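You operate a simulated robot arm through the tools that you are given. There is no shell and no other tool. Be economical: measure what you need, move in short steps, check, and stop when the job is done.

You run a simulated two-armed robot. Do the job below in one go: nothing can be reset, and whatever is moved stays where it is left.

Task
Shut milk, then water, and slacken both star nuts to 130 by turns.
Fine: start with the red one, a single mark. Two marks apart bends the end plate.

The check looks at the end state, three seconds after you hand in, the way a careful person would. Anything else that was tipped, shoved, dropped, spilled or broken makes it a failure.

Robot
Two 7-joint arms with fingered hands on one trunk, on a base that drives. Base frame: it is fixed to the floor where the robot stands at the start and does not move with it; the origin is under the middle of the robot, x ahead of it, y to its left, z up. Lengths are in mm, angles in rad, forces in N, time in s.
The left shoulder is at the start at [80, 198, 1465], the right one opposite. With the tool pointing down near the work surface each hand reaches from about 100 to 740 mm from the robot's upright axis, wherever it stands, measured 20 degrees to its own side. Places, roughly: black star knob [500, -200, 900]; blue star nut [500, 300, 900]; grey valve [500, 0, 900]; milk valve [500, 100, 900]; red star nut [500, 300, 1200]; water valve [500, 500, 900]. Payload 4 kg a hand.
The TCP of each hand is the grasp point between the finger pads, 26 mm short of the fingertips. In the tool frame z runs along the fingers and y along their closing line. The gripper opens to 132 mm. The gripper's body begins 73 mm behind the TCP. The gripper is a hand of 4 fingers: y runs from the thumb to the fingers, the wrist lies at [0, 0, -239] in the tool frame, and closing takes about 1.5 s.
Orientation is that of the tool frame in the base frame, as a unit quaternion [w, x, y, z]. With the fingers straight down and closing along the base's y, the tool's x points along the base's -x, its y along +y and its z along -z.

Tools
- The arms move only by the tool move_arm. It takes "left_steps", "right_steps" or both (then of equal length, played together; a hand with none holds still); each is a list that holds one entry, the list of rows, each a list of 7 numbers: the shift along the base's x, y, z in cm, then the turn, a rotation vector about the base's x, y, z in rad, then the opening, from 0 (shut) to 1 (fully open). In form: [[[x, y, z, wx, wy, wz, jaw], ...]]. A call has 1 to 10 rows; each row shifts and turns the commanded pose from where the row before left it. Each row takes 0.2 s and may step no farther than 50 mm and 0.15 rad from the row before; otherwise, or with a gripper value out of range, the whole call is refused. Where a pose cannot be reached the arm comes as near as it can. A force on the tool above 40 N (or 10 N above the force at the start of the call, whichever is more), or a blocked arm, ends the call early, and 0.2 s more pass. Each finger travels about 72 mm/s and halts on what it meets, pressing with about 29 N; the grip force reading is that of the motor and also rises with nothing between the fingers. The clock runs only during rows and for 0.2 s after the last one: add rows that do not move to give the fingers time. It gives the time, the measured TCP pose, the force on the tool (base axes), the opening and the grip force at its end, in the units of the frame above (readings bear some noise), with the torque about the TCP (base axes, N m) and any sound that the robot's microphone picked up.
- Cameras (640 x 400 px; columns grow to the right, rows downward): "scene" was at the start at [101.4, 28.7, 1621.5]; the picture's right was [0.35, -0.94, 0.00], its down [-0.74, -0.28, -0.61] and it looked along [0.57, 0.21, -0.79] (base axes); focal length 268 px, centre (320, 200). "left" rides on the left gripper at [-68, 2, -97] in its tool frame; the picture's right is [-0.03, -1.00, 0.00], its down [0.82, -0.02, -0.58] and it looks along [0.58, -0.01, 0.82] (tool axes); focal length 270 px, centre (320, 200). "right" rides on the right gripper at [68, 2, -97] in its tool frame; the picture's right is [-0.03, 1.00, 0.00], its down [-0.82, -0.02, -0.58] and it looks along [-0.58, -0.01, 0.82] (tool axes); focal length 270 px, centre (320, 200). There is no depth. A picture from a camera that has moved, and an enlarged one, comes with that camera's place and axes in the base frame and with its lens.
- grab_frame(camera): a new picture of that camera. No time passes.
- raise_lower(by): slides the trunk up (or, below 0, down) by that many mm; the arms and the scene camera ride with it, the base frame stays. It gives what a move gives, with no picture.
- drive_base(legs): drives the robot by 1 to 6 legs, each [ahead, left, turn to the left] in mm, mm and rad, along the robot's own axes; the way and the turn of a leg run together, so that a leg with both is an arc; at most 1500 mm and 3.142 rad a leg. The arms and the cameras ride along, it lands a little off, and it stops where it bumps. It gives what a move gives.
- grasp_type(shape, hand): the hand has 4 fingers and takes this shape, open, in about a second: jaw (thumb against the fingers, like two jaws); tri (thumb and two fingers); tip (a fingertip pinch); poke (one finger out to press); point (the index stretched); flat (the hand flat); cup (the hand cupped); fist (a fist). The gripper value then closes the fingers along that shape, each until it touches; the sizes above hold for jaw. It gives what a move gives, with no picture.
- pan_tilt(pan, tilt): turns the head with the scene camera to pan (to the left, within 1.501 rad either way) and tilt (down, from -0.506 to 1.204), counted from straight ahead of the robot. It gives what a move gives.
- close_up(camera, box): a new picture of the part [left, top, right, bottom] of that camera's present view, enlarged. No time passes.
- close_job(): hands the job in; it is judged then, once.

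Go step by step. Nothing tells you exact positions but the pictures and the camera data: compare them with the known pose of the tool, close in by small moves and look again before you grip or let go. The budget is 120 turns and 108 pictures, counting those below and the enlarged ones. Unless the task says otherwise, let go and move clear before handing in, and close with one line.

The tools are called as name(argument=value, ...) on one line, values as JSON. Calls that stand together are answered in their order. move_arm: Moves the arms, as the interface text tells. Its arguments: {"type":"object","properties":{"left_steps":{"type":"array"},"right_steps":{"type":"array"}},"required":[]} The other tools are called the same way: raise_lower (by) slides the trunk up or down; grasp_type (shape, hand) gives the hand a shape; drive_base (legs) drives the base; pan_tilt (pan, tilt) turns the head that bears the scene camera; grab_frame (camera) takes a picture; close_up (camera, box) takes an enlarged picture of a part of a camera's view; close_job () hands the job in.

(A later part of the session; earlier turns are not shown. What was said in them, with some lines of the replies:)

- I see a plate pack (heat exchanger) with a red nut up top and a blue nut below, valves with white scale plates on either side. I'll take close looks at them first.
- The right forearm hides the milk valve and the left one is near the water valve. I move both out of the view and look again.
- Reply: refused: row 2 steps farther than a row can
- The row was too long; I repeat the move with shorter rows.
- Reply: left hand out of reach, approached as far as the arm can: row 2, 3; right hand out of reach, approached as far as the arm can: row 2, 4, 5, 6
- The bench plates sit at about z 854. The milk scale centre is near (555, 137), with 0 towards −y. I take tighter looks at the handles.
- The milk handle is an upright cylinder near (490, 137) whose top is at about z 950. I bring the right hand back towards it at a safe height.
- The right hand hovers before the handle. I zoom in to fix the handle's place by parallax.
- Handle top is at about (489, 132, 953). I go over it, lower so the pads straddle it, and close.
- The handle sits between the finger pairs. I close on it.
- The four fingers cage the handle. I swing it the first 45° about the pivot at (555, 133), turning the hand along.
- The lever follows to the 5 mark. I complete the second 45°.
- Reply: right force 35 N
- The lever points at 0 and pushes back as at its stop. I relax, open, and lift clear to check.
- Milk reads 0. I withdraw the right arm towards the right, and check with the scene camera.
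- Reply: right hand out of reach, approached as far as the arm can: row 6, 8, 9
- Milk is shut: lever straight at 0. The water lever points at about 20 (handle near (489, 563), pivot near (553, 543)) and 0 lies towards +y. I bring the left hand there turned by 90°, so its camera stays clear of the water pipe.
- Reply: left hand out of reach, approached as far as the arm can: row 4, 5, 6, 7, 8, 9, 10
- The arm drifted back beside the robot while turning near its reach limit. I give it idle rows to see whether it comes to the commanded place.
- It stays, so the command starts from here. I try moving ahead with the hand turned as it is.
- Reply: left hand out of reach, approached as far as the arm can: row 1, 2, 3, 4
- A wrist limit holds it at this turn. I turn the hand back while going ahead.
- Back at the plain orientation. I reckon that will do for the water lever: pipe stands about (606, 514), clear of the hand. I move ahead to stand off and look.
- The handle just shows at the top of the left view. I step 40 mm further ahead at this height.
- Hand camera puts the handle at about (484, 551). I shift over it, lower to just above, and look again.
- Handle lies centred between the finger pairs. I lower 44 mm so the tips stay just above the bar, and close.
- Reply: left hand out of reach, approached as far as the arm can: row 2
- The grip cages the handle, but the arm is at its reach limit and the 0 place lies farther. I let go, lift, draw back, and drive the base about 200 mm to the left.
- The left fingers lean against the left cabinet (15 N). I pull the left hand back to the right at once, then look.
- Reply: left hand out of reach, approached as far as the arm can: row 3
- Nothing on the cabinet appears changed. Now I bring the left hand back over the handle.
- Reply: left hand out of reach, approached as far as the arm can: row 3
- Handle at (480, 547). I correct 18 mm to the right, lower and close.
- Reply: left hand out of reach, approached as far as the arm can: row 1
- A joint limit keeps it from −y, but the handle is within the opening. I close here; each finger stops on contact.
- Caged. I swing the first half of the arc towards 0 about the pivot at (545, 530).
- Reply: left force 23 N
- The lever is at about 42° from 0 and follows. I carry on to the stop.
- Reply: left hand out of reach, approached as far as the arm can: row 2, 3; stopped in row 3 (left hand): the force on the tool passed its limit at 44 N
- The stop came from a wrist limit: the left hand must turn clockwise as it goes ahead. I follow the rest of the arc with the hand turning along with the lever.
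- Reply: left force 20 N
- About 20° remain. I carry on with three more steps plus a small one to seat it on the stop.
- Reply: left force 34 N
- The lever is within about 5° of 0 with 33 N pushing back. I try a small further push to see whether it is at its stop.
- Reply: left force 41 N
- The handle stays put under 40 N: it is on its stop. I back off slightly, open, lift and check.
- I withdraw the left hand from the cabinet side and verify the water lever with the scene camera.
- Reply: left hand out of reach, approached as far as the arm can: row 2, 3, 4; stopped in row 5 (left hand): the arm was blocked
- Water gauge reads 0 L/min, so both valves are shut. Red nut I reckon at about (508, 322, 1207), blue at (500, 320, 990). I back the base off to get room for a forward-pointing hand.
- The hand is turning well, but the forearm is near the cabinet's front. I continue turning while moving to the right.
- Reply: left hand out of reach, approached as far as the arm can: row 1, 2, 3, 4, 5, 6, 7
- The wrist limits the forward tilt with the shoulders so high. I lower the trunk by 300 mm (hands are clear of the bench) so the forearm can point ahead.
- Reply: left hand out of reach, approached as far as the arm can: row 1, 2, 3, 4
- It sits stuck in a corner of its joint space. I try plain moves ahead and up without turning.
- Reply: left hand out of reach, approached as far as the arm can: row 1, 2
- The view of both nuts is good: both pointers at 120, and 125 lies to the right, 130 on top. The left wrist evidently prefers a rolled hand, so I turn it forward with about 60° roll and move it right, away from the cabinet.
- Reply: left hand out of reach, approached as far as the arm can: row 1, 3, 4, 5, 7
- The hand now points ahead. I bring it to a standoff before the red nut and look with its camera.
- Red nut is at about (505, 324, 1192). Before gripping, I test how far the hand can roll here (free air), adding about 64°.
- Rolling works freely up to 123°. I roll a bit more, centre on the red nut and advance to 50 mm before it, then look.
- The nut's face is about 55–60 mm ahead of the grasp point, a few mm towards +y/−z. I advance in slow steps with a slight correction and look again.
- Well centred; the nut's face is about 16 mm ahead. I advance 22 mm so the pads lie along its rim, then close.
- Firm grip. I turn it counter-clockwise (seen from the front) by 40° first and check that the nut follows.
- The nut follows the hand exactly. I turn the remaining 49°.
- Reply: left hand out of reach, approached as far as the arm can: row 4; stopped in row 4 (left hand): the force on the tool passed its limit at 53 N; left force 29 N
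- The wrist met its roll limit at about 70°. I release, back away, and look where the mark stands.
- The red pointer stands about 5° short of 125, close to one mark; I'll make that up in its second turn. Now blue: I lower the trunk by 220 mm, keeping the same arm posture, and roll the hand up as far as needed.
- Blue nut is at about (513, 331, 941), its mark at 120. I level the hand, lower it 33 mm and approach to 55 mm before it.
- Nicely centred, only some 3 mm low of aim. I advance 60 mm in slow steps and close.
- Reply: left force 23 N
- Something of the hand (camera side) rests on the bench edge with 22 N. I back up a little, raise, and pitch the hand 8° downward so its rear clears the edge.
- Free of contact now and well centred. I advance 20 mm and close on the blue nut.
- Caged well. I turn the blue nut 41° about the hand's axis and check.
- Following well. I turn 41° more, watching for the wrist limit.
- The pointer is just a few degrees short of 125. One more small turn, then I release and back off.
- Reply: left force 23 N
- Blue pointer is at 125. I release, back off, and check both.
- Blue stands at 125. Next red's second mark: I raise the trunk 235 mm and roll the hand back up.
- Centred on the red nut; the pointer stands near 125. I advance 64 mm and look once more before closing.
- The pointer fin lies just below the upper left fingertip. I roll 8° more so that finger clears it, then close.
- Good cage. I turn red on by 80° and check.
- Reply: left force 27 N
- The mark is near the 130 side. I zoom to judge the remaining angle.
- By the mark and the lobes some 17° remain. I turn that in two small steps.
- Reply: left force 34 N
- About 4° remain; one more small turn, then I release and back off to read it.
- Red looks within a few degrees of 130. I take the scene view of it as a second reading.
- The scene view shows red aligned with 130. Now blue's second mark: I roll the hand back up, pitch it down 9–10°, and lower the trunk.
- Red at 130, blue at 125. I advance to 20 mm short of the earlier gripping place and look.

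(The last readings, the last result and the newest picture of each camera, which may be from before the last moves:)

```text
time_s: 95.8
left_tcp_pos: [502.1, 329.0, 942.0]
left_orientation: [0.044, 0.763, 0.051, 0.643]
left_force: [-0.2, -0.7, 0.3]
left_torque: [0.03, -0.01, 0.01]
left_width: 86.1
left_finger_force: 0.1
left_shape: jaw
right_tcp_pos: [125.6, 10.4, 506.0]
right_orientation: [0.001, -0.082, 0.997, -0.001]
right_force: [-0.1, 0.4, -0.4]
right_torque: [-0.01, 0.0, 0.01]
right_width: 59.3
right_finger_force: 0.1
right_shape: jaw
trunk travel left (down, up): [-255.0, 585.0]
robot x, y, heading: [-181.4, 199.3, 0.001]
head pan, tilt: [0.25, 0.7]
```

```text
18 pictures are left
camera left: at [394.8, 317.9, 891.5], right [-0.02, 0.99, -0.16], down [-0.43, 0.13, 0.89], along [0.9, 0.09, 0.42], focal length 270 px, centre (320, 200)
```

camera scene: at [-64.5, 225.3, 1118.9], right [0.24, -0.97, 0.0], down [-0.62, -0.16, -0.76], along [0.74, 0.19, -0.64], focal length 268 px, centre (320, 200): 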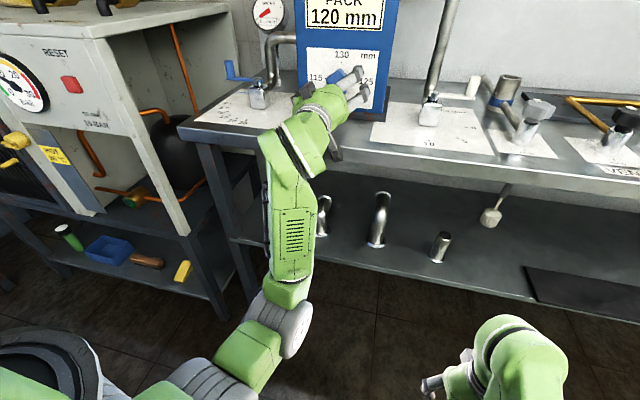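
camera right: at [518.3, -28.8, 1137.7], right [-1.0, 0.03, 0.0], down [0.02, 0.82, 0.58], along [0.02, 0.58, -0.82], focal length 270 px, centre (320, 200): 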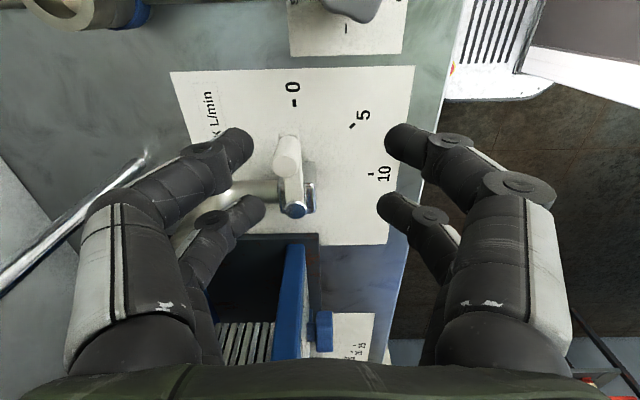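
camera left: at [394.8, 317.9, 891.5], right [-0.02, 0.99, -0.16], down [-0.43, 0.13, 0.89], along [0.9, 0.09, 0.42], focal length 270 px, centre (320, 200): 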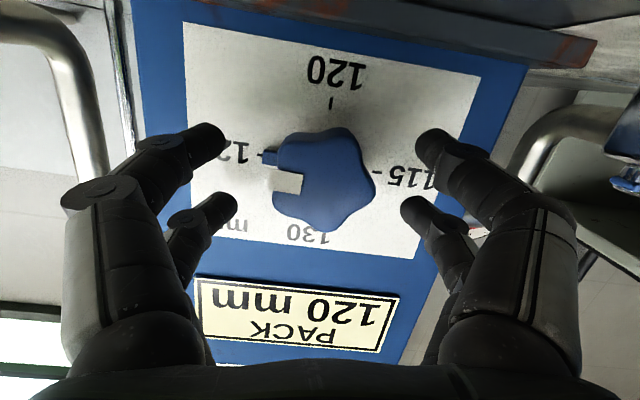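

Centred and the pointer fin lies below the upper left finger. I advance 16 mm and close.

move_arm(left_steps=[[[0.8, 0, -0.2, 0, 0, 0, 0.65], [0.8, 0, -0.1, 0, 0, 0, 0.6], [0, 0, 0, 0, 0, 0, 0], [0, 0, 0, 0, 0, 0, 0], [0, 0, 0, 0, 0, 0, 0], [0, 0, 0, 0, 0, 0, 0], [0, 0, 0, 0, 0, 0, 0]]])

grab_frame(camera="left")

```text
time_s: 97.4
left_tcp_pos: [515.9, 331.5, 938.4]
left_orientation: [0.045, 0.763, 0.05, 0.643]
left_force: [4.2, 6.7, 0.1]
left_torque: [-0.07, 0.03, 0.05]
left_width: 21.4
left_finger_force: 28.5
left_shape: jaw
right_tcp_pos: [125.1, 11.6, 506.7]
right_orientation: [0.001, -0.085, 0.996, -0.001]
right_force: [-0.1, 0.3, -0.2]
right_torque: [0.03, 0.02, -0.04]
right_width: 59.1
right_finger_force: 0.0
right_shape: jaw
trunk travel left (down, up): [-255.0, 585.0]
robot x, y, heading: [-179.8, 203.2, 0.0]
head pan, tilt: [0.25, 0.7]
```

```text
17 pictures are left
camera left: at [410.4, 319.5, 888.4], right [-0.03, 0.99, -0.16], down [-0.43, 0.13, 0.89], along [0.9, 0.09, 0.42], focal length 270 px, centre (320, 200)
```

left: 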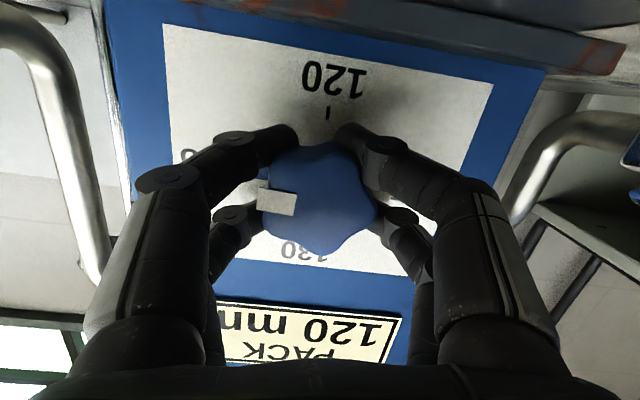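

Well caged. I turn blue on by 80° about the hand's axis.

move_arm(left_steps=[[[0, 0, 0, -0.138, 0, 0.0237, 0], [0, 0, 0, -0.138, 0, 0.0237, 0], [0, 0, 0, -0.138, 0, 0.0237, 0], [0, 0, 0, -0.138, 0, 0.0237, 0], [0, 0, 0, -0.138, 0, 0.0237, 0], [0, 0, 0, -0.138, 0, 0.0237, 0], [0, 0, 0, -0.138, 0, 0.0237, 0], [0, 0, 0, -0.138, 0, 0.0237, 0], [0, 0, 0, -0.138, 0, 0.0237, 0], [0, 0, 0, -0.138, 0, 0.0237, 0]]])

close_up(camera="left", box=[200, 60, 420, 280])

```text
time_s: 99.6
left_tcp_pos: [515.2, 326.8, 942.0]
left_orientation: [0.45, 0.55, 0.529, 0.464]
left_force: [10.8, -13.2, 12.9]
left_torque: [0.08, -1.01, -1.16]
left_width: 18.7
left_finger_force: 29.1
left_shape: jaw
right_tcp_pos: [124.5, 10.0, 507.5]
right_orientation: [0.001, -0.085, 0.996, 0.001]
right_force: [0.9, -0.3, -0.1]
right_torque: [-0.05, 0.0, -0.03]
right_width: 59.2
right_finger_force: 0.1
right_shape: jaw
trunk travel left (down, up): [-255.0, 585.0]
robot x, y, heading: [-174.7, 202.9, -0.006]
head pan, tilt: [0.25, 0.7]
```

```text
1.82 times, centred on (310, 170) of left
camera zoom: at [420.5, 257.7, 955.8], right [-0.16, 0.01, -0.99], down [-0.57, 0.82, 0.1], along [0.81, 0.58, -0.13], focal length 491 px, centre (338, 254)
```

zoom: 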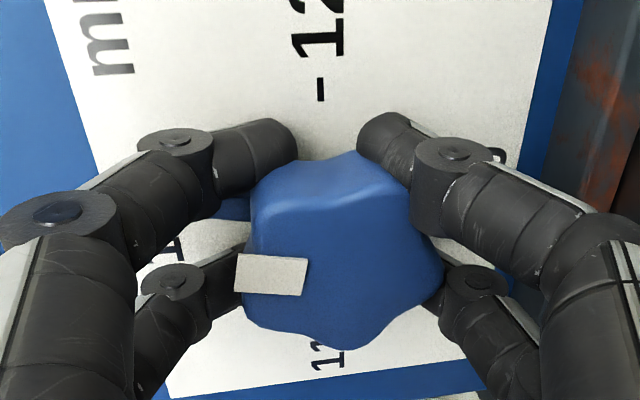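

About 14° remain to 130. I turn them in two small steps and check.

move_arm(left_steps=[[[0, 0, 0, -0.128, 0, 0.022, 0], [0, 0, 0, -0.123, 0, 0.021, 0], [0, 0, 0, 0, 0, 0, 0]]])

close_up(camera="left", box=[200, 60, 420, 280])

```text
time_s: 100.4
left_tcp_pos: [516.8, 325.3, 940.1]
left_orientation: [0.503, 0.479, 0.596, 0.404]
left_force: [13.8, -17.5, 13.4]
left_torque: [0.54, -0.65, -0.91]
left_width: 18.4
left_finger_force: 29.4
left_shape: jaw
right_tcp_pos: [125.4, 10.0, 506.1]
right_orientation: [0.002, -0.084, 0.996, 0.002]
right_force: [0.0, 0.1, 0.1]
right_torque: [-0.01, -0.01, 0.01]
right_width: 59.1
right_finger_force: 0.1
right_shape: jaw
trunk travel left (down, up): [-255.0, 585.0]
robot x, y, heading: [-178.4, 201.0, -0.009]
head pan, tilt: [0.25, 0.7]
```

```text
1.82 times, centred on (310, 170) of left
camera zoom: at [424.1, 259.2, 971.8], right [-0.16, -0.24, -0.96], down [-0.6, 0.79, -0.1], along [0.78, 0.56, -0.27], focal length 491 px, centre (338, 254)
```

zoom: 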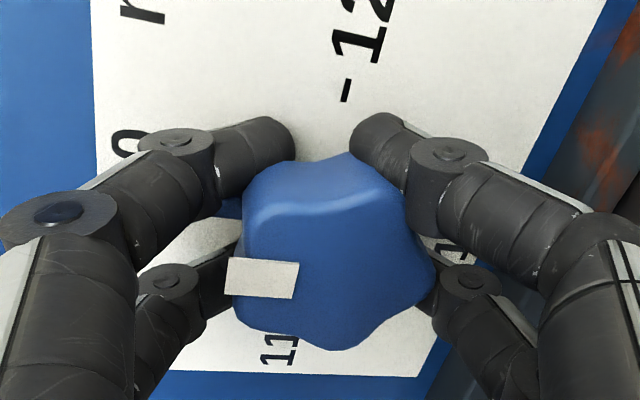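

By this reading blue's mark is on 130. I release, back off, and check.

move_arm(left_steps=[[[0, 0, 0, -0.03, 0, 0.005, 0], [0, 0, 0, 0, 0, 0, 0.7], [0, 0, 0, 0, 0, 0, 0.7], [0, 0, 0, 0, 0, 0, 0.7], [0, 0, 0, 0, 0, 0, 0.7], [-2, 0, 0, 0, 0, 0, 0.7], [-3, 0, 0.3, 0, 0, 0, 0.7], [-3, 0, 0.3, 0, 0, 0, 0.7], [-3, 0, 0.3, 0, 0, 0, 0.7]]])

close_up(camera="left", box=[220, 20, 440, 220])

```text
time_s: 102.4
left_tcp_pos: [406.2, 329.5, 947.9]
left_orientation: [0.509, 0.469, 0.603, 0.397]
left_force: [-1.0, -0.4, -0.5]
left_torque: [0.0, 0.0, 0.01]
left_width: 92.2
left_finger_force: 0.0
left_shape: jaw
right_tcp_pos: [124.7, 10.9, 507.0]
right_orientation: [0.002, -0.084, 0.996, 0.0]
right_force: [0.1, 0.0, 0.0]
right_torque: [-0.01, 0.04, 0.02]
right_width: 59.0
right_finger_force: 0.0
right_shape: jaw
trunk travel left (down, up): [-255.0, 585.0]
robot x, y, heading: [-178.9, 199.7, -0.003]
head pan, tilt: [0.25, 0.7]
```

```text
2.00 times, centred on (330, 120) of left
camera zoom: at [314.5, 263.0, 983.0], right [-0.16, -0.27, -0.95], down [-0.61, 0.78, -0.12], along [0.78, 0.56, -0.29], focal length 541 px, centre (300, 360)
```

zoom: 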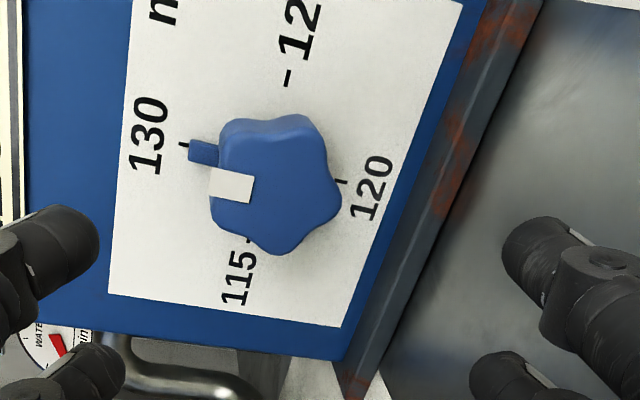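

Blue's pointer meets 130 within a few degrees. I withdraw the left hand, raise the trunk and check the whole bench.

move_arm(left_steps=[[[-3, 0, 0.5, 0.1, 0, 0, 0.7], [-3, 1, 0.5, 0.1, 0, 0, 0.7], [-3, 1, 0.5, 0.1, 0, 0, 0.7], [-3, 1, 0, 0, 0, 0, 0.7]]])

raise_lower(by=150)

pan_tilt(pan=0.1, tilt=0.45)

grab_frame(camera="scene")

```text
time_s: 103.4
left_tcp_pos: [286.3, 361.5, 963.0]
left_orientation: [0.434, 0.539, 0.537, 0.482]
left_force: [-0.1, 0.3, -0.1]
left_torque: [-0.01, -0.02, 0.03]
left_width: 92.2
left_finger_force: 0.0
left_shape: jaw
right_tcp_pos: [124.0, 11.7, 507.2]
right_orientation: [0.001, -0.084, 0.996, 0.0]
right_force: [0.1, -0.8, 0.1]
right_torque: [-0.04, -0.01, -0.02]
right_width: 59.1
right_finger_force: 0.2
right_shape: jaw
trunk travel left (down, up): [-255.0, 585.0]
robot x, y, heading: [-175.5, 200.1, -0.001]
head pan, tilt: [0.25, 0.7]
```

```text
time_s: 105.1
left_tcp_pos: [287.5, 361.0, 1112.5]
left_orientation: [0.433, 0.54, 0.537, 0.482]
left_force: [-0.5, 0.4, 0.0]
left_torque: [0.02, -0.03, -0.02]
left_width: 92.0
left_finger_force: 0.1
left_shape: jaw
right_tcp_pos: [124.1, 11.8, 656.5]
right_orientation: [0.001, -0.084, 0.996, 0.0]
right_force: [0.3, -0.5, -0.4]
right_torque: [0.0, 0.0, 0.0]
right_width: 59.1
right_finger_force: 0.2
right_shape: jaw
trunk travel left (down, up): [-405.0, 435.0]
robot x, y, heading: [-178.1, 200.2, -0.005]
head pan, tilt: [0.25, 0.7]
```

```text
time_s: 105.9
left_tcp_pos: [287.3, 360.7, 1112.1]
left_orientation: [0.433, 0.54, 0.537, 0.482]
left_force: [1.2, -0.7, 0.1]
left_torque: [-0.02, -0.03, 0.02]
left_width: 92.1
left_finger_force: 0.1
left_shape: jaw
right_tcp_pos: [125.5, 11.4, 656.8]
right_orientation: [0.0, -0.084, 0.996, 0.0]
right_force: [0.2, 0.0, -0.1]
right_torque: [0.03, 0.0, 0.0]
right_width: 59.2
right_finger_force: 0.1
right_shape: jaw
trunk travel left (down, up): [-405.0, 435.0]
robot x, y, heading: [-177.6, 201.6, -0.004]
head pan, tilt: [0.099, 0.45]
```

```text
13 pictures are left
camera scene: at [-55.8, 213.4, 1291.0], right [0.1, -1.0, 0.0], down [-0.43, -0.04, -0.9], along [0.9, 0.09, -0.44], focal length 268 px, centre (320, 200)
```

scene: 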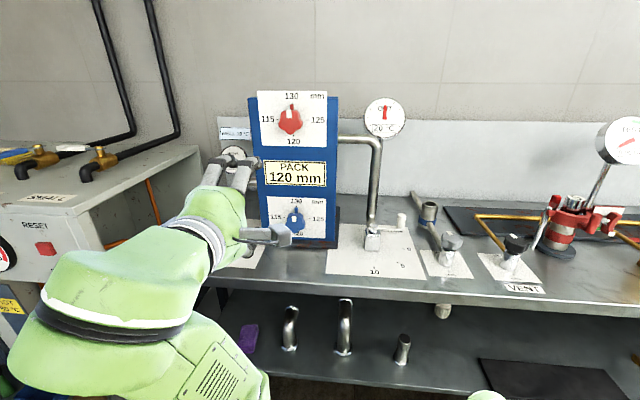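

close_up(camera="scene", box=[240, 80, 350, 250])

close_up(camera="scene", box=[320, 190, 460, 290])

```text
2.35 times, centred on (295, 165) of scene
camera zoom: at [-55.8, 213.4, 1291.0], right [0.1, -1.0, 0.0], down [-0.43, -0.04, -0.9], along [0.9, 0.09, -0.44], focal length 630 px, centre (379, 282)
```

zoom: 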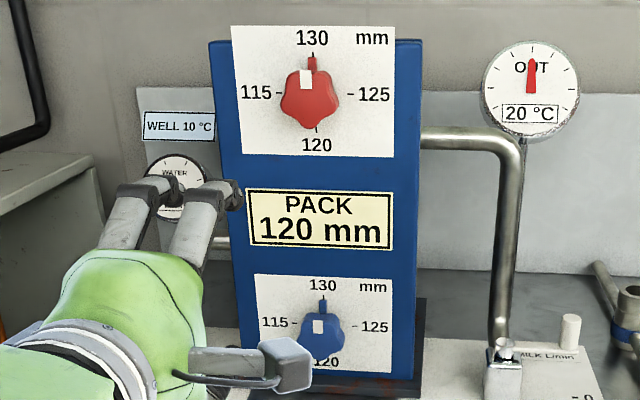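

```text
4.00 times, centred on (390, 240) of scene
camera zoom: at [-55.8, 213.4, 1291.0], right [0.1, -1.0, 0.0], down [-0.43, -0.04, -0.9], along [0.9, 0.09, -0.44], focal length 1072 px, centre (40, 40)
```

zoom: 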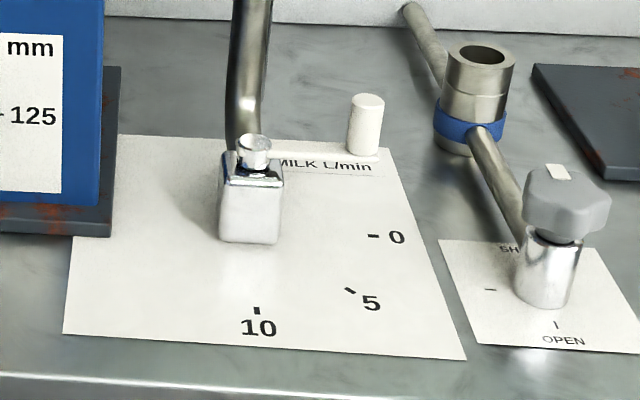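

Both nuts point at 130, the milk and water levers stand at 0, and both hands are clear. I hand in.

close_job()

```text
The job is handed in.
```

Milk and then water are shut, and both star nuts are slackened to 130 in single-mark turns: red, blue, red, blue. During a drive the left hand leaned lightly on the left cabinet (about 15 N), and nothing looked moved.
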